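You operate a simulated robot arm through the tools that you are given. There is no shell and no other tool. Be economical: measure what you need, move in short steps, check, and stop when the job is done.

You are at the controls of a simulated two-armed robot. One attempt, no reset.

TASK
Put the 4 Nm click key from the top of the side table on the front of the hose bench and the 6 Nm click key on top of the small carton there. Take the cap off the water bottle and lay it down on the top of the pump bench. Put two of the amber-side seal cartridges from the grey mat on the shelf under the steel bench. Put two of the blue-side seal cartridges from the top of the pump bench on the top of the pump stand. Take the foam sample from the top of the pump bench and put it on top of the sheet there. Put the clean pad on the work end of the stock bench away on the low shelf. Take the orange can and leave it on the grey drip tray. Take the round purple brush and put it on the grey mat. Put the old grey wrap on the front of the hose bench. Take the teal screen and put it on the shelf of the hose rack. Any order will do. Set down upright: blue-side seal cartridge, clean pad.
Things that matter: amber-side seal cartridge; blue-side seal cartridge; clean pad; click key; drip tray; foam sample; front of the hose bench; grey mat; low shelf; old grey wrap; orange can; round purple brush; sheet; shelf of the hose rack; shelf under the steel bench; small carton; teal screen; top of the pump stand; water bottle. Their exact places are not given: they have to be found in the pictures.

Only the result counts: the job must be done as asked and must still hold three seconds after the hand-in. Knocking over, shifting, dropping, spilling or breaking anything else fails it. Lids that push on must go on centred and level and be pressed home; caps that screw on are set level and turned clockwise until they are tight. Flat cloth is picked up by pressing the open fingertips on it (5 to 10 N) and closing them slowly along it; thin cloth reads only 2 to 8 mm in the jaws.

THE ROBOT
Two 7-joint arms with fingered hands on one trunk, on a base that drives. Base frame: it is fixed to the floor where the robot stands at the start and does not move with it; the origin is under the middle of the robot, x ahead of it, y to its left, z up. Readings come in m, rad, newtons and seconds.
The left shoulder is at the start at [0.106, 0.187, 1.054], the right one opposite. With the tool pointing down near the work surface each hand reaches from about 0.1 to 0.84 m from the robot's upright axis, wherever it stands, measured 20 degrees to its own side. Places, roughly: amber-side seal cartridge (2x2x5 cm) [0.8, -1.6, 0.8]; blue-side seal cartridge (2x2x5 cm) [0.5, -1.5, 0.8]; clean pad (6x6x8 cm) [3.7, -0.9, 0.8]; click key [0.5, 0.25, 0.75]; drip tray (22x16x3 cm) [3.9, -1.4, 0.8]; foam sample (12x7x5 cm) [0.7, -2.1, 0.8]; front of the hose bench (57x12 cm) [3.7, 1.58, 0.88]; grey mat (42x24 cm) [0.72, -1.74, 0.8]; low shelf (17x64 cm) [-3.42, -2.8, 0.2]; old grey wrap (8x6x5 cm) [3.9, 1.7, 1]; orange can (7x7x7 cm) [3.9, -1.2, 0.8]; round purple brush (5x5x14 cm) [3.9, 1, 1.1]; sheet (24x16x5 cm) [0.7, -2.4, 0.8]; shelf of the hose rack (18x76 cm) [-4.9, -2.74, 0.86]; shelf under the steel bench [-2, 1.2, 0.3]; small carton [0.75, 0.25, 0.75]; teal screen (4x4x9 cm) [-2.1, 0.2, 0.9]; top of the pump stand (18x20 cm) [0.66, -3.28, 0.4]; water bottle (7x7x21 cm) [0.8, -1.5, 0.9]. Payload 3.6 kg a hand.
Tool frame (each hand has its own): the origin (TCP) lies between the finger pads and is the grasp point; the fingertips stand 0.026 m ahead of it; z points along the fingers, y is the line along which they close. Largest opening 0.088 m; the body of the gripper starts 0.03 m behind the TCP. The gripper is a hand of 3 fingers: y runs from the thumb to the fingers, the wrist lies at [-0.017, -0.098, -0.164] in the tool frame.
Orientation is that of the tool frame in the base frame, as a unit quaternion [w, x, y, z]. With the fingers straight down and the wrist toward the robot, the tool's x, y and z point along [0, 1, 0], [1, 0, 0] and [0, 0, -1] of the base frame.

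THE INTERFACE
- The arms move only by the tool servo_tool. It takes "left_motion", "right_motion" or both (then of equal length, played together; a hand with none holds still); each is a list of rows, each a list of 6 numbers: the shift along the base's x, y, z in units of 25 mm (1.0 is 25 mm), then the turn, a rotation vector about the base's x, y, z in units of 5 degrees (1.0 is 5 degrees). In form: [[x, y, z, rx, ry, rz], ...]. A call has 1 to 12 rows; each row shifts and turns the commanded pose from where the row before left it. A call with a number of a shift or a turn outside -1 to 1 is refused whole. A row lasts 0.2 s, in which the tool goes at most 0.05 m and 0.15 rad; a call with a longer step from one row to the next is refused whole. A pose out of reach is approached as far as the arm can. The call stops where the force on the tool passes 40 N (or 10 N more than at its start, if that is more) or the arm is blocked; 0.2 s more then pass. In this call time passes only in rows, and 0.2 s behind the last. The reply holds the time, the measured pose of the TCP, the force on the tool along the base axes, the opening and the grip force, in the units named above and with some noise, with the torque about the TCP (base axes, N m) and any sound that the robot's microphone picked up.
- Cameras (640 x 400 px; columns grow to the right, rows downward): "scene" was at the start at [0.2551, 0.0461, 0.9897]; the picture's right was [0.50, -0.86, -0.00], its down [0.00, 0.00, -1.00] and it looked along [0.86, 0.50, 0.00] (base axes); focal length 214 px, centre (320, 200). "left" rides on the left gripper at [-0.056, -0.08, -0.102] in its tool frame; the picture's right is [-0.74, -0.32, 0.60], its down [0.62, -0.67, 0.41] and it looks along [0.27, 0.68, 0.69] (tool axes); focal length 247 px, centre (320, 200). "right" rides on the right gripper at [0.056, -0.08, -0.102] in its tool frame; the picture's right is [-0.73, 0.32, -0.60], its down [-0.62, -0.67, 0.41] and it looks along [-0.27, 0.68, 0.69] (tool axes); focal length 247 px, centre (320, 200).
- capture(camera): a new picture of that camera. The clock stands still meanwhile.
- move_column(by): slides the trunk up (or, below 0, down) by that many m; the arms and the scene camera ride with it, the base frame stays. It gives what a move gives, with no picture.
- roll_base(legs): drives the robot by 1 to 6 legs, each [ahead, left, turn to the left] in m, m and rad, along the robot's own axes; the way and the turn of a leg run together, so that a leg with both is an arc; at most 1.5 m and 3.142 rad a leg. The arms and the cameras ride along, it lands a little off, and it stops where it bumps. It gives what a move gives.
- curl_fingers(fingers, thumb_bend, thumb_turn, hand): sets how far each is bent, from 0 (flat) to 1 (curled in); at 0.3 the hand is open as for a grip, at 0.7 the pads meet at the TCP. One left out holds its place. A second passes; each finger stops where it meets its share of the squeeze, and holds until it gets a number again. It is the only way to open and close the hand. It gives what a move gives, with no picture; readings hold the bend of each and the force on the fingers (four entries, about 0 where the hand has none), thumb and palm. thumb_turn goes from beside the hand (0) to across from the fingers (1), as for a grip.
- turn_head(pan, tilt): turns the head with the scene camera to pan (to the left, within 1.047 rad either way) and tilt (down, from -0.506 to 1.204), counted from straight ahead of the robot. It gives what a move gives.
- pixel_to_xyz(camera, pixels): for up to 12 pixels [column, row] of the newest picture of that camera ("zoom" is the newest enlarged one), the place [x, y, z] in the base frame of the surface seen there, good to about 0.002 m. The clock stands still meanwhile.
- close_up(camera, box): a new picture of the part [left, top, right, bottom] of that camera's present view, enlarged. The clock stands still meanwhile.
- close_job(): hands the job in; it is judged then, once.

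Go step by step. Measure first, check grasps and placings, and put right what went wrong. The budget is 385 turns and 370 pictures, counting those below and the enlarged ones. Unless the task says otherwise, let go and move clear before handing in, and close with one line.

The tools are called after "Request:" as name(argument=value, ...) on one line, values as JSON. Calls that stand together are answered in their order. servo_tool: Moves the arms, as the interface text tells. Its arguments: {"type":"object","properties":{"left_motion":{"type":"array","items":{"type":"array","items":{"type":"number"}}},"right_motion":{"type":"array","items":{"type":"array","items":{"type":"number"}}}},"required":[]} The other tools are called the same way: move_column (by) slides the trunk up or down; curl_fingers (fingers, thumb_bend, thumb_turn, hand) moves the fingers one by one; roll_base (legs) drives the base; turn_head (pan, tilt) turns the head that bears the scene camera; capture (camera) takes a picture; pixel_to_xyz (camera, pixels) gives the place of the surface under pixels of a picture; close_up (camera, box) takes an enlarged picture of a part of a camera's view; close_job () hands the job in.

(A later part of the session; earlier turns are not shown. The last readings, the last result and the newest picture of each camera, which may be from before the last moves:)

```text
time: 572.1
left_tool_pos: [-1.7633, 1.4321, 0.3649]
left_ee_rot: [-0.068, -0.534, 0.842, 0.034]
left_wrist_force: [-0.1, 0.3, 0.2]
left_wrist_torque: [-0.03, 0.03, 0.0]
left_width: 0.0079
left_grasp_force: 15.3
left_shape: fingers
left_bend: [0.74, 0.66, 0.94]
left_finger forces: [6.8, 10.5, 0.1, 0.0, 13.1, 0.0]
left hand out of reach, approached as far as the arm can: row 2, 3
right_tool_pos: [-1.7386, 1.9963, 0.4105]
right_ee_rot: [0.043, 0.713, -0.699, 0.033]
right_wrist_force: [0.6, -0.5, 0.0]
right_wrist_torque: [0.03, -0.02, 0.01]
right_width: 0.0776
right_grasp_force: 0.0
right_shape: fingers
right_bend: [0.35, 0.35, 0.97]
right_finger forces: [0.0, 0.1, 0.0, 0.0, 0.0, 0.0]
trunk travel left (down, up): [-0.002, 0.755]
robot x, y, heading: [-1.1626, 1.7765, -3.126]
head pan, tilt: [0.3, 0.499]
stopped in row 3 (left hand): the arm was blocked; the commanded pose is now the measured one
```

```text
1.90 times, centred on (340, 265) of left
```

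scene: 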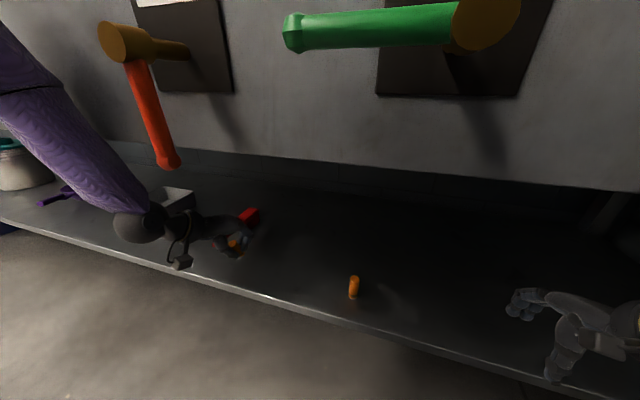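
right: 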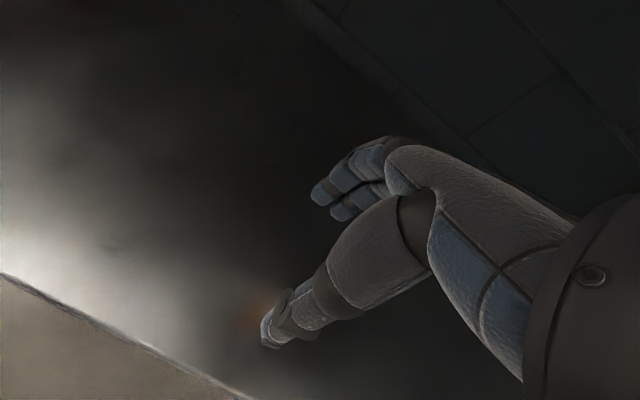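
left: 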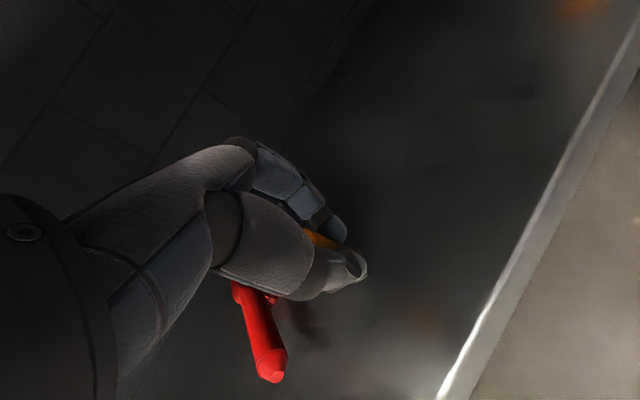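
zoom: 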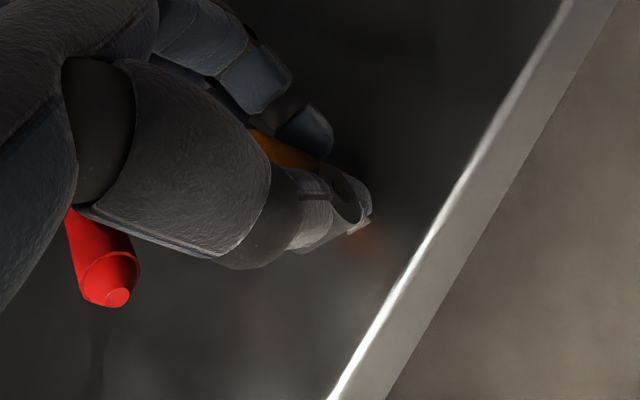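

Its reflection shows it is nearly touching, 2.8 cm inside the edge. I nudge down a bit more.

Request:
servo_tool(left_motion=[[-0.1, 0, -0.15, 0, -0.15, 0], [-0.1, 0, -0.15, 0, -0.15, 0]])

Request:
close_up(camera="left", box=[290, 200, 400, 310])

```text
time: 572.7
left_tool_pos: [-1.7558, 1.4293, 0.362]
left_ee_rot: [-0.049, -0.538, 0.841, 0.025]
left_wrist_force: [-5.2, 0.6, 17.8]
left_wrist_torque: [0.05, 0.01, 0.0]
left_width: 0.0067
left_grasp_force: 20.3
left_shape: fingers
left_bend: [0.75, 0.67, 0.94]
left_finger forces: [9.9, 17.3, 0.1, 0.0, 13.8, 0.0]
left hand out of reach, approached as far as the arm can: row 1, 2
right_tool_pos: [-1.7377, 1.9952, 0.4131]
right_ee_rot: [0.044, 0.714, -0.698, 0.033]
right_wrist_force: [0.2, -0.4, -1.3]
right_wrist_torque: [0.05, -0.01, 0.01]
right_width: 0.0772
right_grasp_force: 0.0
right_shape: fingers
right_bend: [0.35, 0.35, 0.97]
right_finger forces: [0.0, 0.1, 0.1, 0.0, 0.1, 0.1]
trunk travel left (down, up): [-0.002, 0.755]
robot x, y, heading: [-1.1621, 1.7751, -3.128]
head pan, tilt: [0.3, 0.499]
```

```text
3.64 times, centred on (345, 255) of left
```

zoom: 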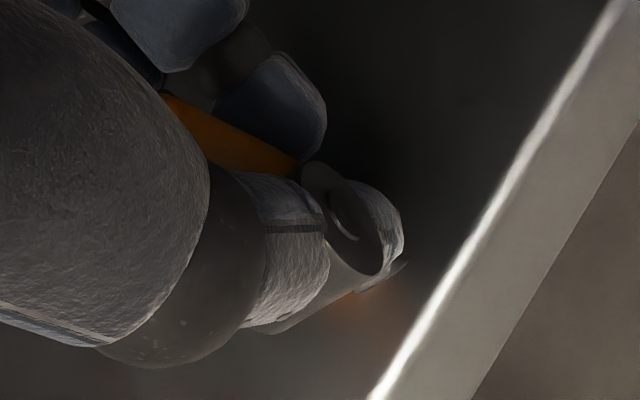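

Firm contact. I ease up slightly and release in steps.

Request:
servo_tool(left_motion=[[0, 0, 0.06, 0, 0, 0]])

Request:
curl_fingers(hand="left", fingers=0.62, thumb_bend=0.6)

Request:
capture(camera="left")

Request:
curl_fingers(hand="left", fingers=0.42, thumb_bend=0.42)

Request:
capture(camera="left")

Request:
close_up(camera="scene", box=[160, 180, 380, 320])

```text
time: 573.1
left_tool_pos: [-1.754, 1.4302, 0.3603]
left_ee_rot: [-0.046, -0.535, 0.843, 0.022]
left_wrist_force: [-2.4, -1.6, 13.4]
left_wrist_torque: [-0.08, -0.05, 0.02]
left_width: 0.0065
left_grasp_force: 19.3
left_shape: fingers
left_bend: [0.75, 0.67, 0.94]
left_finger forces: [8.1, 16.6, 0.0, 0.0, 14.3, 0.1]
right_tool_pos: [-1.7386, 1.9956, 0.4111]
right_ee_rot: [0.043, 0.713, -0.7, 0.032]
right_wrist_force: [-1.0, -0.6, -0.3]
right_wrist_torque: [0.02, -0.03, -0.02]
right_width: 0.0773
right_grasp_force: 0.0
right_shape: fingers
right_bend: [0.35, 0.35, 0.97]
right_finger forces: [0.0, 0.0, 0.0, 0.1, 0.1, 0.0]
trunk travel left (down, up): [-0.002, 0.755]
robot x, y, heading: [-1.1627, 1.7771, -3.132]
head pan, tilt: [0.3, 0.499]
```

```text
time: 574.1
left_tool_pos: [-1.7537, 1.4301, 0.3609]
left_ee_rot: [-0.047, -0.534, 0.844, 0.022]
left_wrist_force: [0.9, -0.1, -0.4]
left_wrist_torque: [0.01, 0.02, 0.01]
left_width: 0.0209
left_grasp_force: 0.1
left_shape: fingers
left_bend: [0.62, 0.6, 0.97]
left_finger forces: [0.0, 0.1, 0.1, 0.0, 0.0, 0.0]
right_tool_pos: [-1.7383, 1.9969, 0.4128]
right_ee_rot: [0.043, 0.713, -0.699, 0.033]
right_wrist_force: [-0.2, -0.5, 0.4]
right_wrist_torque: [0.01, -0.01, 0.02]
right_width: 0.0774
right_grasp_force: 0.0
right_shape: fingers
right_bend: [0.35, 0.35, 0.97]
right_finger forces: [0.1, 0.1, 0.0, 0.1, 0.0, 0.0]
trunk travel left (down, up): [-0.002, 0.755]
robot x, y, heading: [-1.1642, 1.7765, -3.128]
head pan, tilt: [0.3, 0.499]
```

```text
151 pictures are left
```

left: 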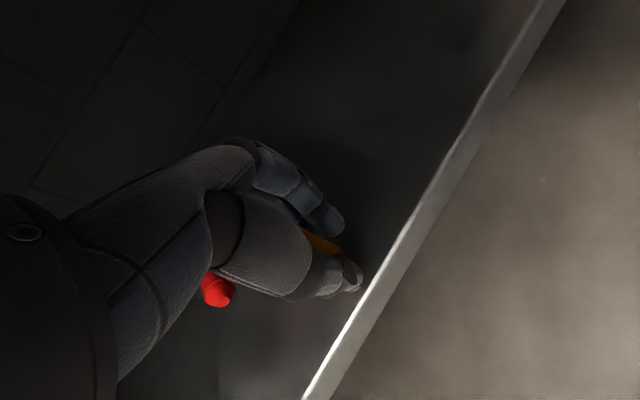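

```text
time: 575.1
left_tool_pos: [-1.7534, 1.4299, 0.3599]
left_ee_rot: [-0.047, -0.536, 0.843, 0.022]
left_wrist_force: [0.5, -1.3, 0.3]
left_wrist_torque: [-0.01, 0.0, 0.0]
left_width: 0.062
left_grasp_force: 0.1
left_shape: fingers
left_bend: [0.42, 0.42, 0.97]
left_finger forces: [0.0, 0.0, 0.1, 0.1, 0.1, 0.0]
right_tool_pos: [-1.7375, 1.997, 0.4118]
right_ee_rot: [0.043, 0.713, -0.7, 0.032]
right_wrist_force: [-0.7, 0.1, 0.2]
right_wrist_torque: [-0.01, 0.01, 0.01]
right_width: 0.0774
right_grasp_force: 0.1
right_shape: fingers
right_bend: [0.35, 0.35, 0.97]
right_finger forces: [0.1, 0.1, 0.0, 0.1, 0.0, 0.1]
trunk travel left (down, up): [-0.002, 0.755]
robot x, y, heading: [-1.1646, 1.7778, -3.132]
head pan, tilt: [0.3, 0.499]
```

```text
150 pictures are left
```

left: 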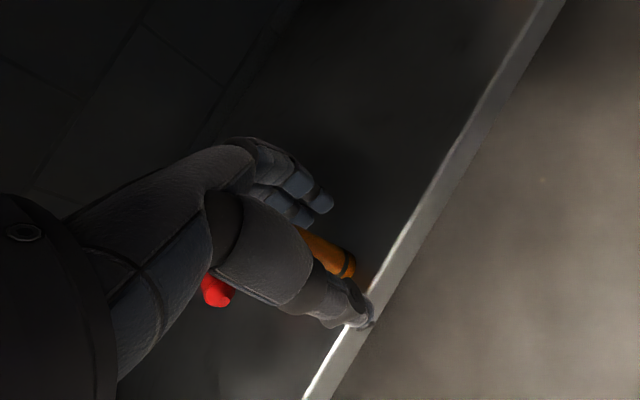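

```text
2.86 times, centred on (270, 250) of scene
```

zoom: 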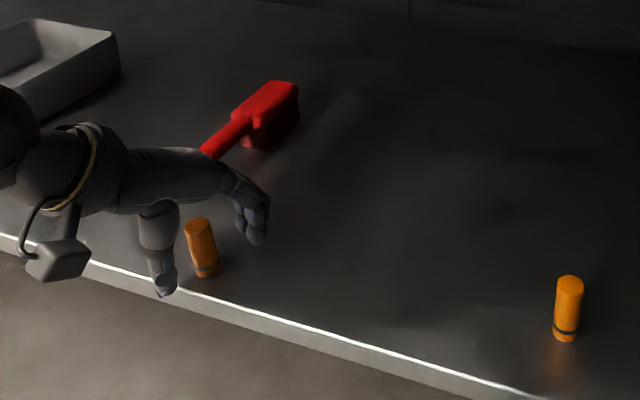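

Both ambers stand on the shelf. To avoid touching A2, I slide the hand sideways along the finger gap with the base, then back out.

Request:
roll_base(legs=[[-0.022, -0.05, 0]])

Request:
close_up(camera="scene", box=[160, 180, 380, 320])

```text
time: 576.0
left_tool_pos: [-1.7504, 1.4863, 0.3651]
left_ee_rot: [-0.057, -0.532, 0.845, 0.03]
left_wrist_force: [0.7, 0.1, 0.4]
left_wrist_torque: [0.0, 0.01, 0.01]
left_width: 0.0624
left_grasp_force: 0.0
left_shape: fingers
left_bend: [0.42, 0.42, 0.97]
left_finger forces: [0.1, 0.1, 0.0, 0.0, 0.1, 0.0]
right_tool_pos: [-1.7181, 2.0501, 0.4083]
right_ee_rot: [0.041, 0.712, -0.7, 0.036]
right_wrist_force: [0.1, -0.6, -0.3]
right_wrist_torque: [0.01, -0.03, -0.01]
right_width: 0.0773
right_grasp_force: 0.0
right_shape: fingers
right_bend: [0.35, 0.35, 0.97]
right_finger forces: [0.0, 0.0, 0.0, 0.0, 0.0, 0.1]
trunk travel left (down, up): [-0.002, 0.755]
robot x, y, heading: [-1.1411, 1.8306, -3.138]
head pan, tilt: [0.3, 0.499]
```

```text
2.86 times, centred on (270, 250) of scene
```

zoom: 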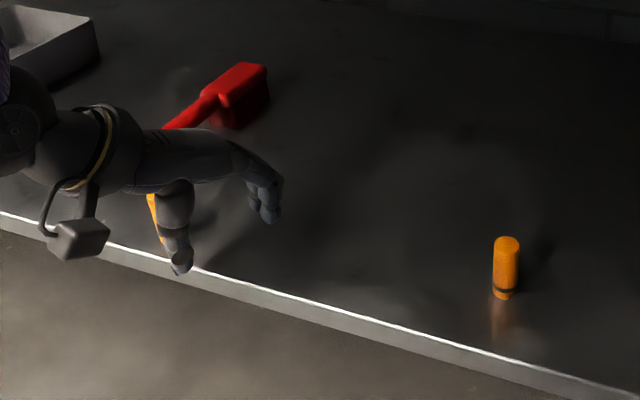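

Clear of A2. Back straight out.

Request:
roll_base(legs=[[-0.4, 0, 0]])

Request:
move_column(by=0.2)

Request:
capture(camera="scene")

```text
time: 578.5
left_tool_pos: [-1.3665, 1.4937, 0.3673]
left_ee_rot: [-0.057, -0.529, 0.846, 0.029]
left_wrist_force: [0.4, -0.5, 0.7]
left_wrist_torque: [-0.01, 0.03, 0.01]
left_width: 0.0626
left_grasp_force: 0.1
left_shape: fingers
left_bend: [0.42, 0.42, 0.97]
left_finger forces: [0.0, 0.0, 0.0, 0.0, 0.1, 0.0]
right_tool_pos: [-1.3286, 2.0567, 0.4083]
right_ee_rot: [0.042, 0.709, -0.703, 0.035]
right_wrist_force: [-0.1, 0.8, -0.6]
right_wrist_torque: [-0.02, 0.02, 0.02]
right_width: 0.0774
right_grasp_force: 0.0
right_shape: fingers
right_bend: [0.35, 0.35, 0.97]
right_finger forces: [0.0, 0.1, 0.0, 0.0, 0.0, 0.1]
trunk travel left (down, up): [-0.002, 0.755]
robot x, y, heading: [-0.7585, 1.8309, -3.134]
head pan, tilt: [0.3, 0.499]
```

```text
time: 580.7
left_tool_pos: [-1.3845, 1.4942, 0.6932]
left_ee_rot: [-0.165, -0.52, 0.833, 0.096]
left_wrist_force: [-0.4, 0.7, -0.2]
left_wrist_torque: [0.03, -0.01, -0.01]
left_width: 0.0623
left_grasp_force: 0.2
left_shape: fingers
left_bend: [0.42, 0.42, 0.97]
left_finger forces: [0.0, 0.0, 0.1, 0.0, 0.1, 0.0]
right_tool_pos: [-1.3295, 2.0566, 0.6055]
right_ee_rot: [0.041, 0.709, -0.703, 0.036]
right_wrist_force: [-0.5, 0.6, -0.4]
right_wrist_torque: [0.0, 0.0, -0.03]
right_width: 0.0772
right_grasp_force: 0.1
right_shape: fingers
right_bend: [0.35, 0.35, 0.97]
right_finger forces: [0.1, 0.0, 0.0, 0.1, 0.1, 0.0]
trunk travel left (down, up): [-0.202, 0.555]
robot x, y, heading: [-0.7547, 1.8274, -3.139]
head pan, tilt: [0.3, 0.499]
```

```text
147 pictures are left
```

scene: 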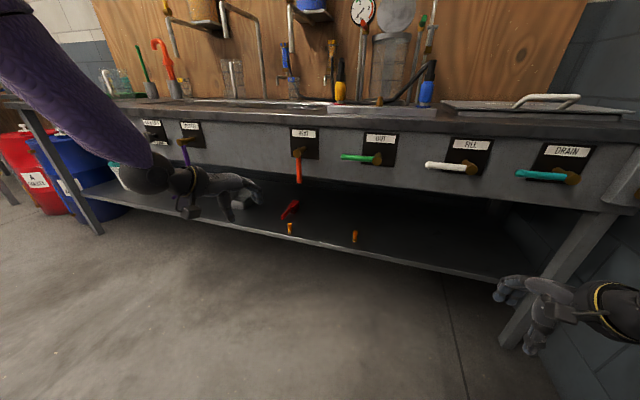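

Both ambers stand on the shelf. Next the teal screen near (−2.1, 0.2): I raise the trunk and slide left.

Request:
move_column(by=0.25)

Request:
roll_base(legs=[[0, 1.0, 0], [0, 0.6, 0]])

Request:
turn_head(pan=0.0, tilt=0.35)

Request:
capture(camera="scene")

```text
time: 583.2
left_tool_pos: [-1.3718, 1.4943, 1.0499]
left_ee_rot: [-0.241, -0.51, 0.813, 0.142]
left_wrist_force: [0.5, -0.4, 0.8]
left_wrist_torque: [0.03, 0.01, 0.0]
left_width: 0.0625
left_grasp_force: 0.1
left_shape: fingers
left_bend: [0.42, 0.42, 0.97]
left_finger forces: [0.1, 0.1, 0.0, 0.0, 0.0, 0.0]
right_tool_pos: [-1.3298, 2.0554, 0.8562]
right_ee_rot: [0.041, 0.71, -0.702, 0.035]
right_wrist_force: [0.8, -0.3, 0.5]
right_wrist_torque: [0.0, 0.01, -0.02]
right_width: 0.0775
right_grasp_force: 0.0
right_shape: fingers
right_bend: [0.35, 0.35, 0.97]
right_finger forces: [0.0, 0.0, 0.1, 0.0, 0.1, 0.0]
trunk travel left (down, up): [-0.452, 0.305]
robot x, y, heading: [-0.7569, 1.8338, -3.139]
head pan, tilt: [0.3, 0.499]
```

```text
time: 591.4
left_tool_pos: [-1.3657, -0.1118, 1.0495]
left_ee_rot: [-0.241, -0.51, 0.813, 0.143]
left_wrist_force: [0.0, 0.1, -0.8]
left_wrist_torque: [0.03, 0.01, 0.0]
left_width: 0.0626
left_grasp_force: 0.1
left_shape: fingers
left_bend: [0.42, 0.42, 0.97]
left_finger forces: [0.0, 0.0, 0.0, 0.0, 0.1, 0.0]
right_tool_pos: [-1.3222, 0.4513, 0.858]
right_ee_rot: [0.041, 0.71, -0.702, 0.035]
right_wrist_force: [0.2, 0.5, 0.0]
right_wrist_torque: [0.0, 0.02, 0.01]
right_width: 0.0774
right_grasp_force: 0.0
right_shape: fingers
right_bend: [0.35, 0.35, 0.97]
right_finger forces: [0.1, 0.1, 0.0, 0.1, 0.0, 0.0]
trunk travel left (down, up): [-0.452, 0.305]
robot x, y, heading: [-0.75, 0.2232, -3.136]
head pan, tilt: [0.3, 0.499]
```

```text
time: 592.2
left_tool_pos: [-1.3655, -0.1112, 1.05]
left_ee_rot: [-0.24, -0.509, 0.814, 0.142]
left_wrist_force: [0.1, -0.2, 0.0]
left_wrist_torque: [0.03, 0.01, 0.0]
left_width: 0.0624
left_grasp_force: 0.1
left_shape: fingers
left_bend: [0.42, 0.42, 0.97]
left_finger forces: [0.1, 0.1, 0.0, 0.0, 0.0, 0.0]
right_tool_pos: [-1.3232, 0.4506, 0.8586]
right_ee_rot: [0.041, 0.709, -0.703, 0.036]
right_wrist_force: [0.4, -0.7, 0.0]
right_wrist_torque: [0.04, 0.01, 0.01]
right_width: 0.0776
right_grasp_force: 0.1
right_shape: fingers
right_bend: [0.35, 0.35, 0.97]
right_finger forces: [0.0, 0.0, 0.0, 0.1, 0.0, 0.0]
trunk travel left (down, up): [-0.452, 0.305]
robot x, y, heading: [-0.7461, 0.225, -3.139]
head pan, tilt: [0.0, 0.351]
```

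```text
146 pictures are left
```

scene: 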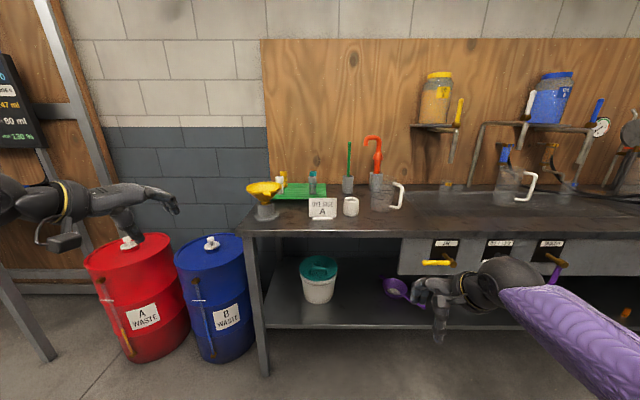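

I see a small teal item at (313,183) on a green mat at the bench's left end. Close-up.

Request:
close_up(camera="scene", box=[240, 120, 420, 230])

Request:
pixel_to_xyz(camera="scene", pixels=[[313, 178], [313, 190], [323, 208], [349, 205], [280, 185], [265, 200], [300, 228], [247, 228], [348, 185], [250, 290]])

```text
3.56 times, centred on (330, 175) of scene
```

zoom: 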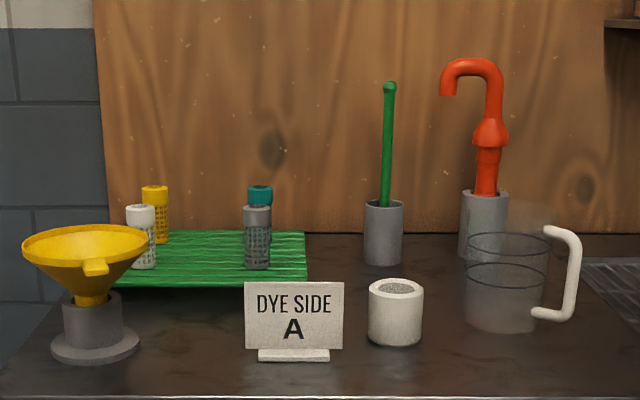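

```text
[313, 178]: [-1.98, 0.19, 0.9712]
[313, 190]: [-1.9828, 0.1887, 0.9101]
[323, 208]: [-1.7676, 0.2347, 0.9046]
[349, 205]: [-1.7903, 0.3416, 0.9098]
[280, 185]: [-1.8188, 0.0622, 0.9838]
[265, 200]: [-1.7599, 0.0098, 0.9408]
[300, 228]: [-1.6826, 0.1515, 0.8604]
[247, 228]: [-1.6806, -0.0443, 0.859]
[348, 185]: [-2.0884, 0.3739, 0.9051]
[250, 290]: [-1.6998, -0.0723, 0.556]
```

The teal screen stands behind the grey one on the green rack. I raise the right hand, drive closer and look from above.

Request:
servo_tool(right_motion=[[0, 0, 1, 0, 0, 0], [0, 0, 1, 0, 0, 0], [0, 0, 1, 0, 0, 0], [0, 0, 1, 0, 0, 0], [0, 0, 1, 0, 0, 0], [0, 0, 1, 0, 0, 0], [0, 0, 1, 0, 0, 0], [0, 0, 1, 0, 0, 0], [0, 0, 1, 0, 0, 0], [0, 0, 1, 0, 0, 0], [0, 0, 1, 0, 0, 0], [0, 0, 1, 0, 0, 0]], left_motion=[[0, 0, 0.5, 0, -0.8, 0], [0, 0, 0.5, 0, -0.8, 0], [0, 0, 0.5, 0, -0.8, 0], [0, 0, 0.5, 0, -0.8, 0], [0, 0, 0.5, 0, -0.8, 0], [0, 0, 0.5, 0, -0.8, 0], [0, 0, 0.5, 0, -0.8, 0], [0, 0, 0, 0, 0, 0], [0, 0, 0, 0, 0, 0], [0, 0, 0, 0, 0, 0], [0, 0, 0, 0, 0, 0], [0, 0, 0, 0, 0, 0]])

Request:
roll_base(legs=[[0, 0.2, 0], [0.45, 0, 0]])

Request:
turn_head(pan=-0.1, tilt=0.5)

Request:
capture(camera="scene")

Request:
capture(camera="right")

```text
time: 594.8
left_tool_pos: [-1.364, -0.1133, 1.1374]
left_ee_rot: [-0.037, -0.529, 0.848, 0.015]
left_wrist_force: [-0.7, 0.0, -0.7]
left_wrist_torque: [0.02, 0.05, 0.01]
left_width: 0.0624
left_grasp_force: 0.1
left_shape: fingers
left_bend: [0.42, 0.42, 0.97]
left_finger forces: [0.0, 0.0, 0.1, 0.1, 0.0, 0.1]
right_tool_pos: [-1.3214, 0.4521, 1.1584]
right_ee_rot: [0.041, 0.709, -0.703, 0.036]
right_wrist_force: [0.2, 0.3, -0.7]
right_wrist_torque: [-0.02, -0.01, -0.02]
right_width: 0.0774
right_grasp_force: 0.1
right_shape: fingers
right_bend: [0.35, 0.35, 0.97]
right_finger forces: [0.1, 0.0, 0.0, 0.1, 0.0, 0.0]
trunk travel left (down, up): [-0.452, 0.305]
robot x, y, heading: [-0.7468, 0.2259, -3.131]
head pan, tilt: [0.0, 0.351]
```

```text
time: 598.7
left_tool_pos: [-1.8056, -0.3232, 1.1365]
left_ee_rot: [-0.037, -0.533, 0.845, 0.015]
left_wrist_force: [0.6, -0.2, 0.0]
left_wrist_torque: [-0.03, 0.01, 0.0]
left_width: 0.0625
left_grasp_force: 0.0
left_shape: fingers
left_bend: [0.42, 0.42, 0.97]
left_finger forces: [0.0, 0.0, 0.0, 0.0, 0.0, 0.0]
right_tool_pos: [-1.7676, 0.241, 1.1573]
right_ee_rot: [0.04, 0.713, -0.699, 0.036]
right_wrist_force: [-0.2, -0.5, -0.2]
right_wrist_torque: [0.02, -0.02, 0.0]
right_width: 0.0774
right_grasp_force: 0.1
right_shape: fingers
right_bend: [0.35, 0.35, 0.97]
right_finger forces: [0.1, 0.0, 0.1, 0.0, 0.1, 0.1]
trunk travel left (down, up): [-0.452, 0.305]
robot x, y, heading: [-1.1922, 0.0195, -3.124]
head pan, tilt: [0.0, 0.351]
```

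```text
time: 599.4
left_tool_pos: [-1.8045, -0.3228, 1.1366]
left_ee_rot: [-0.037, -0.533, 0.845, 0.014]
left_wrist_force: [0.6, -0.1, 0.6]
left_wrist_torque: [0.01, -0.01, 0.0]
left_width: 0.0624
left_grasp_force: 0.0
left_shape: fingers
left_bend: [0.42, 0.42, 0.97]
left_finger forces: [0.0, 0.1, 0.0, 0.0, 0.0, 0.0]
right_tool_pos: [-1.7665, 0.2412, 1.1583]
right_ee_rot: [0.042, 0.713, -0.699, 0.035]
right_wrist_force: [-0.2, 0.7, 0.1]
right_wrist_torque: [-0.01, -0.03, -0.01]
right_width: 0.0772
right_grasp_force: 0.0
right_shape: fingers
right_bend: [0.35, 0.35, 0.97]
right_finger forces: [0.0, 0.0, 0.0, 0.0, 0.1, 0.1]
trunk travel left (down, up): [-0.452, 0.305]
robot x, y, heading: [-1.1917, 0.0207, -3.127]
head pan, tilt: [-0.099, 0.499]
```

```text
144 pictures are left
```

scene: 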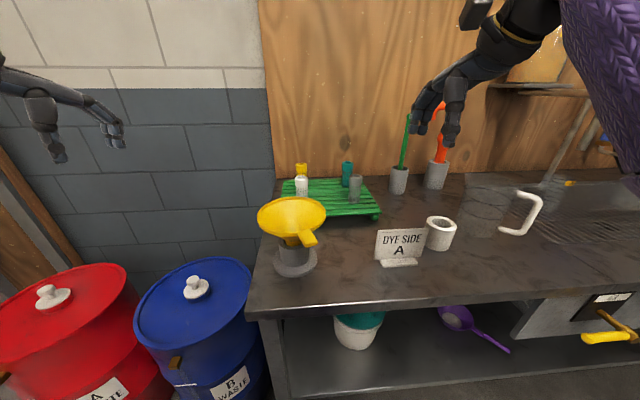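

```text
143 pictures are left
```

right: 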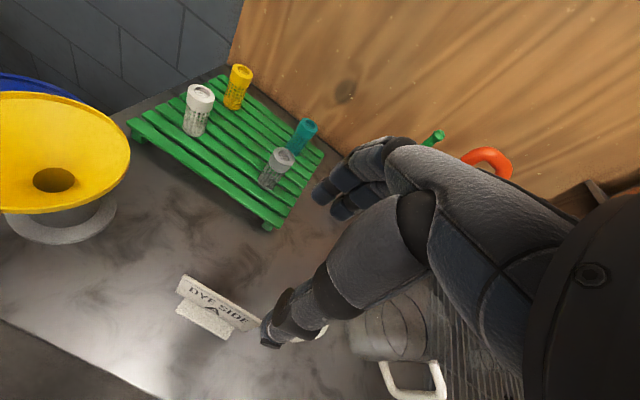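

Request:
pixel_to_xyz(camera="right", pixels=[[308, 126], [302, 122], [314, 130], [303, 140], [281, 157], [272, 185], [240, 70], [330, 80], [320, 155], [438, 135], [300, 225]])

Request:
close_up(camera="right", box=[230, 80, 370, 230])

```text
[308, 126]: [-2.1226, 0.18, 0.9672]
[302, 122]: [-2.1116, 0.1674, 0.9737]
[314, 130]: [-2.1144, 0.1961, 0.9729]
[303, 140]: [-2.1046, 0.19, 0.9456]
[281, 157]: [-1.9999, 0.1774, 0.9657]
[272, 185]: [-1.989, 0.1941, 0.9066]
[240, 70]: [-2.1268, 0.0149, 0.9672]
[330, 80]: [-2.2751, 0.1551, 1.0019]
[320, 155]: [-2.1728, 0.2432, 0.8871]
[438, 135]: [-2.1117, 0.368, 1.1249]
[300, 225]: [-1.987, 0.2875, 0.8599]
```

```text
2.67 times, centred on (300, 155) of right
```

zoom: 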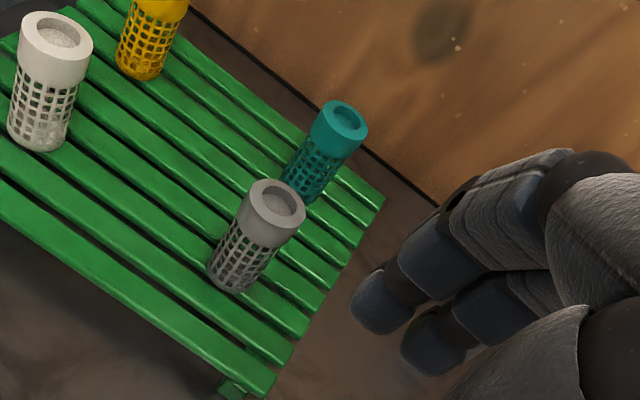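

Teal screen: centre (−2.122, 0.182), top 0.973; grey one at x −2.0. I drive 0.2 m closer, level the right hand and move above the teal one.

Request:
curl_fingers(hand="right", fingers=0.42, thumb_bend=0.42)

Request:
roll_base(legs=[[0.2, 0, -0.012]])

Request:
servo_tool(right_motion=[[-0.6, -0.2, 0, 0.4, 0, 0], [-0.8, -0.3, 0, 0.4, 0, 0], [-0.8, -0.3, 0, 0.4, 0, 0], [-0.8, -0.3, 0, 0, 0, 0], [-0.8, -0.3, 0, 0, 0, 0], [-0.8, -0.3, 0, 0, 0, 0]])

Request:
capture(camera="right")

```text
time: 600.4
left_tool_pos: [-1.8032, -0.3238, 1.1372]
left_ee_rot: [-0.037, -0.533, 0.845, 0.015]
left_wrist_force: [0.0, -0.5, 0.0]
left_wrist_torque: [-0.03, 0.02, 0.01]
left_width: 0.0629
left_grasp_force: 0.1
left_shape: fingers
left_bend: [0.42, 0.42, 0.97]
left_finger forces: [0.0, 0.0, 0.0, 0.0, 0.0, 0.0]
right_tool_pos: [-1.7658, 0.2416, 1.1565]
right_ee_rot: [0.042, 0.713, -0.699, 0.035]
right_wrist_force: [-0.1, 0.2, -0.2]
right_wrist_torque: [0.0, -0.02, 0.04]
right_width: 0.0632
right_grasp_force: 0.0
right_shape: fingers
right_bend: [0.42, 0.42, 0.97]
right_finger forces: [0.0, 0.0, 0.0, 0.0, 0.1, 0.0]
trunk travel left (down, up): [-0.452, 0.305]
robot x, y, heading: [-1.1938, 0.0217, -3.131]
head pan, tilt: [-0.099, 0.499]
```

```text
time: 602.0
left_tool_pos: [-2.0043, -0.318, 1.1367]
left_ee_rot: [-0.038, -0.529, 0.848, 0.016]
left_wrist_force: [-1.0, -0.4, 0.4]
left_wrist_torque: [0.02, 0.01, 0.0]
left_width: 0.0626
left_grasp_force: 0.0
left_shape: fingers
left_bend: [0.42, 0.42, 0.97]
left_finger forces: [0.0, 0.0, 0.1, 0.0, 0.1, 0.1]
right_tool_pos: [-1.9612, 0.2481, 1.1565]
right_ee_rot: [0.041, 0.709, -0.703, 0.036]
right_wrist_force: [0.6, 0.3, -0.5]
right_wrist_torque: [0.03, -0.02, -0.02]
right_width: 0.0633
right_grasp_force: 0.0
right_shape: fingers
right_bend: [0.42, 0.42, 0.97]
right_finger forces: [0.0, 0.0, 0.0, 0.0, 0.0, 0.0]
trunk travel left (down, up): [-0.452, 0.305]
robot x, y, heading: [-1.3897, 0.02, -3.136]
head pan, tilt: [-0.099, 0.499]
```

```text
time: 603.4
left_tool_pos: [-2.0032, -0.3193, 1.1367]
left_ee_rot: [-0.037, -0.529, 0.848, 0.015]
left_wrist_force: [-0.1, -0.4, -0.3]
left_wrist_torque: [0.01, 0.03, -0.02]
left_width: 0.0626
left_grasp_force: 0.2
left_shape: fingers
left_bend: [0.42, 0.42, 0.97]
left_finger forces: [0.0, 0.0, 0.0, 0.0, 0.0, 0.0]
right_tool_pos: [-2.0733, 0.2023, 1.1589]
right_ee_rot: [0.005, 0.71, -0.704, -0.002]
right_wrist_force: [0.6, 0.1, 0.0]
right_wrist_torque: [0.03, 0.03, -0.01]
right_width: 0.063
right_grasp_force: 0.1
right_shape: fingers
right_bend: [0.42, 0.42, 0.97]
right_finger forces: [0.0, 0.1, 0.0, 0.0, 0.0, 0.0]
trunk travel left (down, up): [-0.452, 0.305]
robot x, y, heading: [-1.3864, 0.0177, -3.142]
head pan, tilt: [-0.099, 0.499]
```

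```text
141 pictures are left
```

right: 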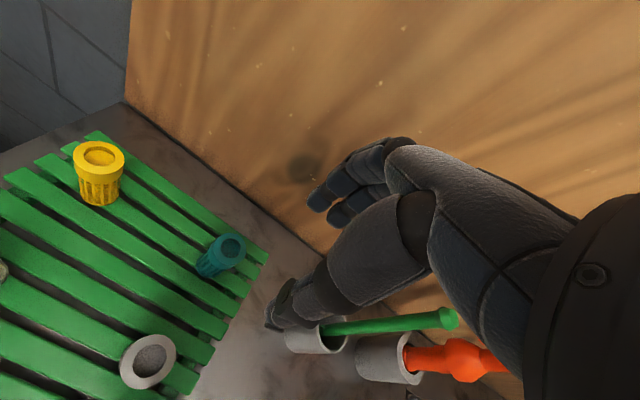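

Request:
pixel_to_xyz(camera="right", pixels=[[228, 250], [218, 243], [240, 247], [228, 238], [152, 355], [330, 335]])

Request:
servo_tool(right_motion=[[-0.6, -0.3, -0.4, 0, 0, 0], [-0.7, -0.3, -0.8, 0, 0, 0], [-0.6, -0.2, -1, 0, 0, 0], [0, 0, -1, 0, 0, 0]])

Request:
capture(camera="right")

```text
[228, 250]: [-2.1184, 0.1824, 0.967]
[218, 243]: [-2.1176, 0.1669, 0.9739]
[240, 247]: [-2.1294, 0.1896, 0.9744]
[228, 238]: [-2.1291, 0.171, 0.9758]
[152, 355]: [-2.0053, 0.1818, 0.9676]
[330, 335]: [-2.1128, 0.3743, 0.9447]
```

```text
time: 604.4
left_tool_pos: [-2.0034, -0.318, 1.1371]
left_ee_rot: [-0.037, -0.529, 0.848, 0.015]
left_wrist_force: [-0.6, 0.6, 0.1]
left_wrist_torque: [-0.01, -0.02, 0.0]
left_width: 0.0623
left_grasp_force: 0.1
left_shape: fingers
left_bend: [0.42, 0.42, 0.97]
left_finger forces: [0.0, 0.0, 0.0, 0.0, 0.0, 0.0]
right_tool_pos: [-2.1161, 0.1867, 1.0782]
right_ee_rot: [0.006, 0.71, -0.704, -0.002]
right_wrist_force: [0.4, -0.6, 0.0]
right_wrist_torque: [0.0, 0.03, -0.01]
right_width: 0.0632
right_grasp_force: 0.0
right_shape: fingers
right_bend: [0.42, 0.42, 0.97]
right_finger forces: [0.0, 0.0, 0.0, 0.0, 0.0, 0.1]
right hand out of reach, approached as far as the arm can: row 4
trunk travel left (down, up): [-0.452, 0.305]
robot x, y, heading: [-1.3848, 0.018, -3.137]
head pan, tilt: [-0.099, 0.499]
```

```text
140 pictures are left
```

right: 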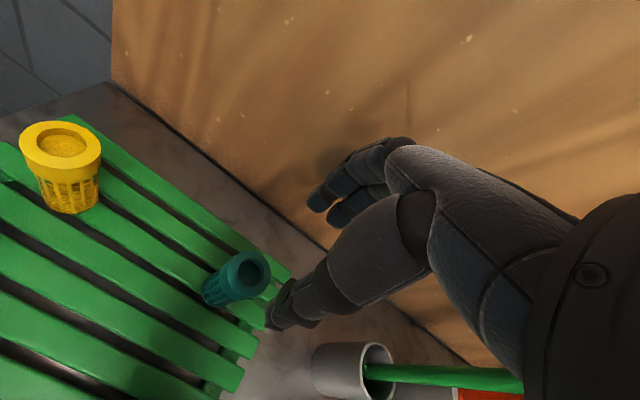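

Teal at (−2.121, 0.178). I trim 8 mm and lower with the trunk.

Request:
servo_tool(right_motion=[[-0.1, -0.3, 0, 0, 0, 0]])

Request:
move_column(by=-0.085)

Request:
capture(camera="right")

```text
time: 604.8
left_tool_pos: [-2.0023, -0.3189, 1.1376]
left_ee_rot: [-0.037, -0.529, 0.848, 0.015]
left_wrist_force: [-1.0, 1.0, -0.7]
left_wrist_torque: [0.02, 0.0, 0.01]
left_width: 0.0626
left_grasp_force: 0.0
left_shape: fingers
left_bend: [0.42, 0.42, 0.97]
left_finger forces: [0.0, 0.0, 0.1, 0.0, 0.0, 0.0]
right_tool_pos: [-2.1174, 0.1791, 1.0783]
right_ee_rot: [0.005, 0.711, -0.704, -0.003]
right_wrist_force: [0.7, 0.5, 0.4]
right_wrist_torque: [0.04, 0.04, 0.02]
right_width: 0.0628
right_grasp_force: 0.0
right_shape: fingers
right_bend: [0.42, 0.42, 0.97]
right_finger forces: [0.0, 0.0, 0.1, 0.0, 0.0, 0.1]
trunk travel left (down, up): [-0.452, 0.305]
robot x, y, heading: [-1.3861, 0.0176, -3.135]
head pan, tilt: [-0.099, 0.499]
```

```text
time: 606.0
left_tool_pos: [-2.0028, -0.3178, 1.053]
left_ee_rot: [-0.039, -0.529, 0.848, 0.015]
left_wrist_force: [-0.2, 0.3, 0.7]
left_wrist_torque: [-0.02, 0.0, 0.0]
left_width: 0.0627
left_grasp_force: 0.1
left_shape: fingers
left_bend: [0.42, 0.42, 0.97]
left_finger forces: [0.1, 0.0, 0.0, 0.0, 0.0, 0.1]
right_tool_pos: [-2.12, 0.177, 0.9928]
right_ee_rot: [0.006, 0.71, -0.704, -0.002]
right_wrist_force: [0.4, -0.1, -0.5]
right_wrist_torque: [0.0, 0.01, 0.03]
right_width: 0.0631
right_grasp_force: 0.1
right_shape: fingers
right_bend: [0.42, 0.42, 0.97]
right_finger forces: [0.1, 0.1, 0.1, 0.0, 0.1, 0.1]
trunk travel left (down, up): [-0.367, 0.39]
robot x, y, heading: [-1.3879, 0.0229, -3.138]
head pan, tilt: [-0.099, 0.499]
```

```text
139 pictures are left
```

right: 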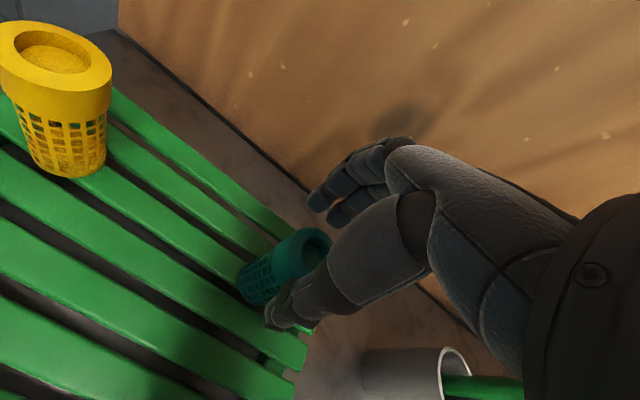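

Aligned. Lower 4.5 cm more and grip.

Request:
move_column(by=-0.045)

Request:
curl_fingers(hand="right", fingers=0.66, thumb_bend=0.66)

Request:
capture(camera="right")

```text
time: 606.9
left_tool_pos: [-2.0037, -0.3171, 1.0066]
left_ee_rot: [-0.038, -0.528, 0.848, 0.015]
left_wrist_force: [-0.1, 0.0, -0.1]
left_wrist_torque: [0.04, 0.0, -0.01]
left_width: 0.0624
left_grasp_force: 0.1
left_shape: fingers
left_bend: [0.42, 0.42, 0.97]
left_finger forces: [0.0, 0.0, 0.0, 0.0, 0.0, 0.0]
right_tool_pos: [-2.12, 0.1781, 0.9493]
right_ee_rot: [0.005, 0.711, -0.703, -0.002]
right_wrist_force: [0.9, 1.2, 0.1]
right_wrist_torque: [0.01, -0.01, 0.03]
right_width: 0.063
right_grasp_force: 0.0
right_shape: fingers
right_bend: [0.42, 0.42, 0.97]
right_finger forces: [0.0, 0.0, 0.0, 0.0, 0.0, 0.0]
trunk travel left (down, up): [-0.322, 0.435]
robot x, y, heading: [-1.3837, 0.0169, -3.143]
head pan, tilt: [-0.099, 0.499]
```

```text
time: 607.9
left_tool_pos: [-2.0022, -0.3176, 1.0071]
left_ee_rot: [-0.037, -0.528, 0.848, 0.015]
left_wrist_force: [0.2, 0.3, -0.7]
left_wrist_torque: [-0.03, 0.01, 0.01]
left_width: 0.0623
left_grasp_force: 0.1
left_shape: fingers
left_bend: [0.42, 0.42, 0.97]
left_finger forces: [0.1, 0.0, 0.0, 0.1, 0.1, 0.0]
right_tool_pos: [-2.1213, 0.1766, 0.9485]
right_ee_rot: [0.005, 0.711, -0.703, -0.002]
right_wrist_force: [-0.4, -0.3, 2.7]
right_wrist_torque: [0.06, 0.05, 0.02]
right_width: 0.0283
right_grasp_force: 10.1
right_shape: fingers
right_bend: [0.6, 0.59, 0.96]
right_finger forces: [0.0, 10.0, 0.0, 0.0, 9.4, 0.0]
trunk travel left (down, up): [-0.322, 0.435]
robot x, y, heading: [-1.3845, 0.0151, -3.139]
head pan, tilt: [-0.099, 0.499]
```

```text
138 pictures are left
```

right: 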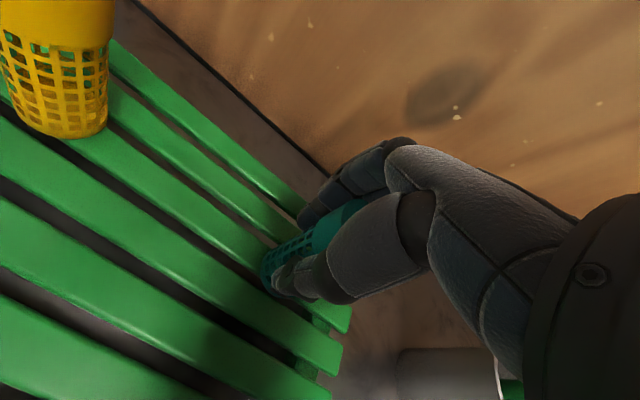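

Gripped. I tighten slightly and lift with the trunk, then back away.

Request:
curl_fingers(hand="right", fingers=0.7, thumb_bend=0.69)

Request:
move_column(by=0.2)

Request:
roll_base(legs=[[-0.5, 0, 0]])

Request:
turn_head(pan=0.9, tilt=0.2)

Request:
capture(camera="scene")

Request:
capture(camera="right")

```text
time: 608.9
left_tool_pos: [-2.0028, -0.3183, 1.0082]
left_ee_rot: [-0.037, -0.529, 0.848, 0.015]
left_wrist_force: [-0.2, 0.5, -0.1]
left_wrist_torque: [0.02, -0.01, -0.02]
left_width: 0.0625
left_grasp_force: 0.1
left_shape: fingers
left_bend: [0.42, 0.42, 0.97]
left_finger forces: [0.0, 0.1, 0.0, 0.0, 0.0, 0.1]
right_tool_pos: [-2.1197, 0.1767, 0.9495]
right_ee_rot: [0.005, 0.71, -0.704, -0.003]
right_wrist_force: [-1.8, -1.2, 3.0]
right_wrist_torque: [0.08, 0.12, -0.01]
right_width: 0.0271
right_grasp_force: 14.0
right_shape: fingers
right_bend: [0.61, 0.6, 0.95]
right_finger forces: [0.0, 14.5, 0.0, 0.1, 12.6, 0.0]
trunk travel left (down, up): [-0.322, 0.435]
robot x, y, heading: [-1.3894, 0.0183, -3.145]
head pan, tilt: [-0.099, 0.499]
```

```text
time: 611.0
left_tool_pos: [-2.0029, -0.3187, 1.2053]
left_ee_rot: [-0.037, -0.528, 0.848, 0.015]
left_wrist_force: [-0.4, -0.7, 0.1]
left_wrist_torque: [-0.01, 0.0, -0.01]
left_width: 0.0623
left_grasp_force: 0.0
left_shape: fingers
left_bend: [0.42, 0.42, 0.97]
left_finger forces: [0.0, 0.0, 0.0, 0.0, 0.1, 0.0]
right_tool_pos: [-2.1151, 0.1769, 1.1674]
right_ee_rot: [0.015, 0.711, -0.703, -0.012]
right_wrist_force: [-0.4, 0.3, -0.5]
right_wrist_torque: [0.0, -0.03, 0.01]
right_width: 0.0266
right_grasp_force: 13.1
right_shape: fingers
right_bend: [0.62, 0.6, 0.95]
right_finger forces: [0.1, 12.7, 0.0, 0.0, 12.5, 0.1]
trunk travel left (down, up): [-0.522, 0.235]
robot x, y, heading: [-1.387, 0.0194, -3.14]
head pan, tilt: [-0.099, 0.499]
```

```text
time: 614.0
left_tool_pos: [-1.4925, -0.3153, 1.2078]
left_ee_rot: [-0.037, -0.525, 0.85, 0.015]
left_wrist_force: [-0.8, 1.4, 0.3]
left_wrist_torque: [-0.01, 0.04, 0.03]
left_width: 0.0625
left_grasp_force: 0.1
left_shape: fingers
left_bend: [0.42, 0.42, 0.97]
left_finger forces: [0.0, 0.0, 0.0, 0.0, 0.0, 0.0]
right_tool_pos: [-1.6006, 0.1821, 1.1674]
right_ee_rot: [0.014, 0.707, -0.706, -0.012]
right_wrist_force: [-0.1, 0.3, -1.1]
right_wrist_torque: [0.0, 0.04, 0.0]
right_width: 0.0266
right_grasp_force: 12.7
right_shape: fingers
right_bend: [0.62, 0.6, 0.95]
right_finger forces: [0.1, 12.7, 0.1, 0.0, 12.5, 0.0]
trunk travel left (down, up): [-0.522, 0.235]
robot x, y, heading: [-0.8709, 0.0163, 3.136]
head pan, tilt: [-0.099, 0.499]
```

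```text
time: 615.3
left_tool_pos: [-1.4928, -0.3138, 1.2081]
left_ee_rot: [-0.037, -0.525, 0.85, 0.015]
left_wrist_force: [0.4, 1.2, -0.3]
left_wrist_torque: [-0.02, -0.04, 0.02]
left_width: 0.0625
left_grasp_force: 0.1
left_shape: fingers
left_bend: [0.42, 0.42, 0.97]
left_finger forces: [0.0, 0.1, 0.0, 0.0, 0.0, 0.0]
right_tool_pos: [-1.6016, 0.1822, 1.1681]
right_ee_rot: [0.015, 0.707, -0.707, -0.012]
right_wrist_force: [0.2, 0.4, -0.6]
right_wrist_torque: [-0.01, -0.02, 0.01]
right_width: 0.0268
right_grasp_force: 12.3
right_shape: fingers
right_bend: [0.62, 0.6, 0.95]
right_finger forces: [0.1, 12.8, 0.0, 0.1, 12.5, 0.0]
trunk travel left (down, up): [-0.522, 0.235]
robot x, y, heading: [-0.8758, 0.0211, 3.139]
head pan, tilt: [0.901, 0.201]
```

```text
137 pictures are left
```

scene: 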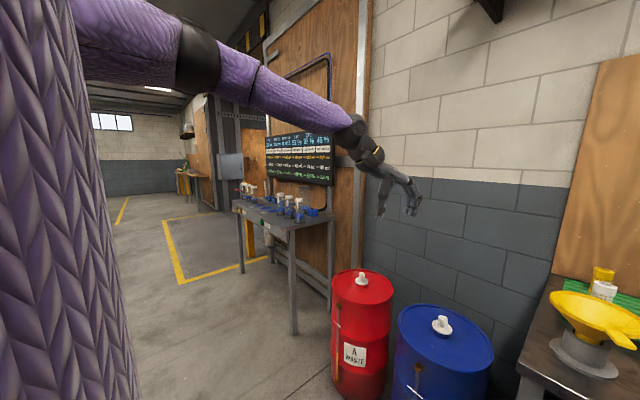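

```text
136 pictures are left
```

right: 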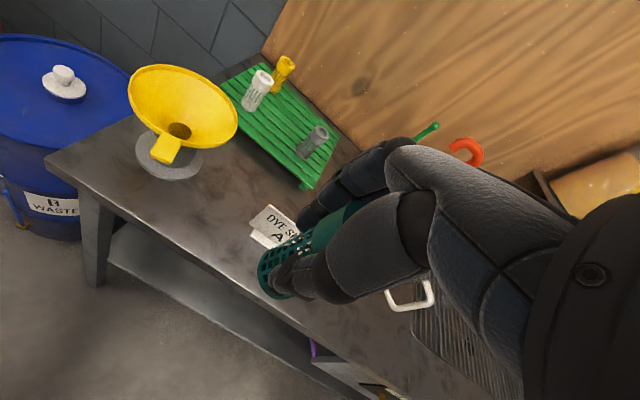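

The teal screen is held. With the free left hand I'll fetch B2 from the −x side of the pump bench: turn around and drive there.

Request:
roll_base(legs=[[0, 0, 3.14], [0.4, 0, 0], [0, -1.45, 0]])

Request:
turn_head(pan=0.0, tilt=0.5)

Request:
capture(camera="scene")

```text
time: 632.1
left_tool_pos: [0.1871, -1.0482, 1.2068]
left_ee_rot: [0.014, 0.834, 0.55, 0.038]
left_wrist_force: [-0.1, 0.1, -1.2]
left_wrist_torque: [-0.01, 0.01, 0.02]
left_width: 0.0625
left_grasp_force: 0.1
left_shape: fingers
left_bend: [0.42, 0.42, 0.97]
left_finger forces: [0.0, 0.0, 0.0, 0.1, 0.0, 0.0]
right_tool_pos: [0.3234, -1.539, 1.1679]
right_ee_rot: [0.012, 0.687, 0.727, 0.016]
right_wrist_force: [0.1, 0.3, -0.7]
right_wrist_torque: [0.01, -0.01, 0.0]
right_width: 0.0256
right_grasp_force: 11.2
right_shape: fingers
right_bend: [0.62, 0.6, 0.95]
right_finger forces: [0.2, 11.5, 0.0, 0.1, 11.2, 0.0]
trunk travel left (down, up): [-0.522, 0.235]
robot x, y, heading: [-0.4095, -1.4183, 0.052]
head pan, tilt: [0.901, 0.201]
```

```text
time: 633.3
left_tool_pos: [0.1864, -1.0498, 1.2068]
left_ee_rot: [0.014, 0.834, 0.55, 0.037]
left_wrist_force: [0.1, 0.1, 0.0]
left_wrist_torque: [-0.01, -0.01, 0.0]
left_width: 0.0624
left_grasp_force: 0.1
left_shape: fingers
left_bend: [0.42, 0.42, 0.97]
left_finger forces: [0.0, 0.0, 0.1, 0.0, 0.0, 0.1]
right_tool_pos: [0.3231, -1.5372, 1.1681]
right_ee_rot: [0.012, 0.686, 0.727, 0.016]
right_wrist_force: [-0.3, -0.2, 0.2]
right_wrist_torque: [-0.02, -0.01, 0.01]
right_width: 0.0256
right_grasp_force: 11.9
right_shape: fingers
right_bend: [0.62, 0.6, 0.95]
right_finger forces: [0.1, 11.3, 0.1, 0.0, 11.1, 0.0]
trunk travel left (down, up): [-0.522, 0.235]
robot x, y, heading: [-0.411, -1.4186, 0.056]
head pan, tilt: [0.0, 0.499]
```

```text
135 pictures are left
```

scene: 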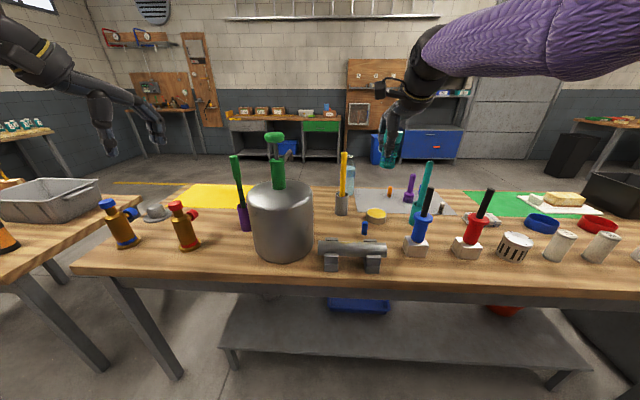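

Request:
pixel_to_xyz(camera="scene", pixels=[[364, 224], [364, 232], [330, 248], [380, 248], [355, 242], [355, 270], [415, 248], [430, 195], [375, 215], [342, 205], [344, 155], [300, 215]])

Request:
close_up(camera="scene", box=[300, 180, 450, 280])

```text
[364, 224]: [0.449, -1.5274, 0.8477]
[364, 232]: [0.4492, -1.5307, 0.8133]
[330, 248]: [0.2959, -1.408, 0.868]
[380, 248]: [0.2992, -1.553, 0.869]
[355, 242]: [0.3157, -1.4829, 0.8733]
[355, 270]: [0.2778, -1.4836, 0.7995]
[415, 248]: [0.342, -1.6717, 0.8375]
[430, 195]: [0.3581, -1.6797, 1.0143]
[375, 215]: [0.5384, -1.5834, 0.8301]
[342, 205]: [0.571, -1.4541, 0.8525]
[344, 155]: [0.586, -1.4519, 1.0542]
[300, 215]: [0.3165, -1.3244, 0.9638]
```

```text
4.00 times, centred on (375, 230) of scene
```

zoom: 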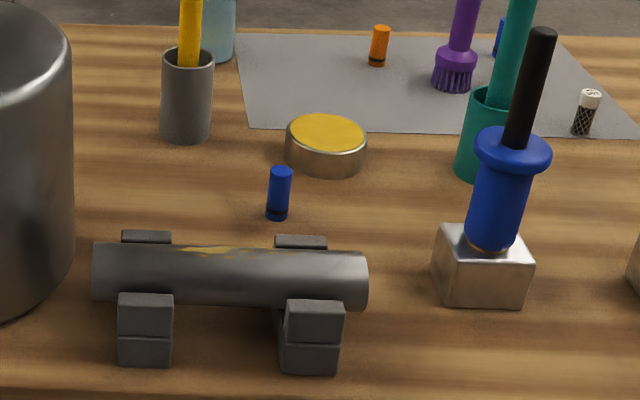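

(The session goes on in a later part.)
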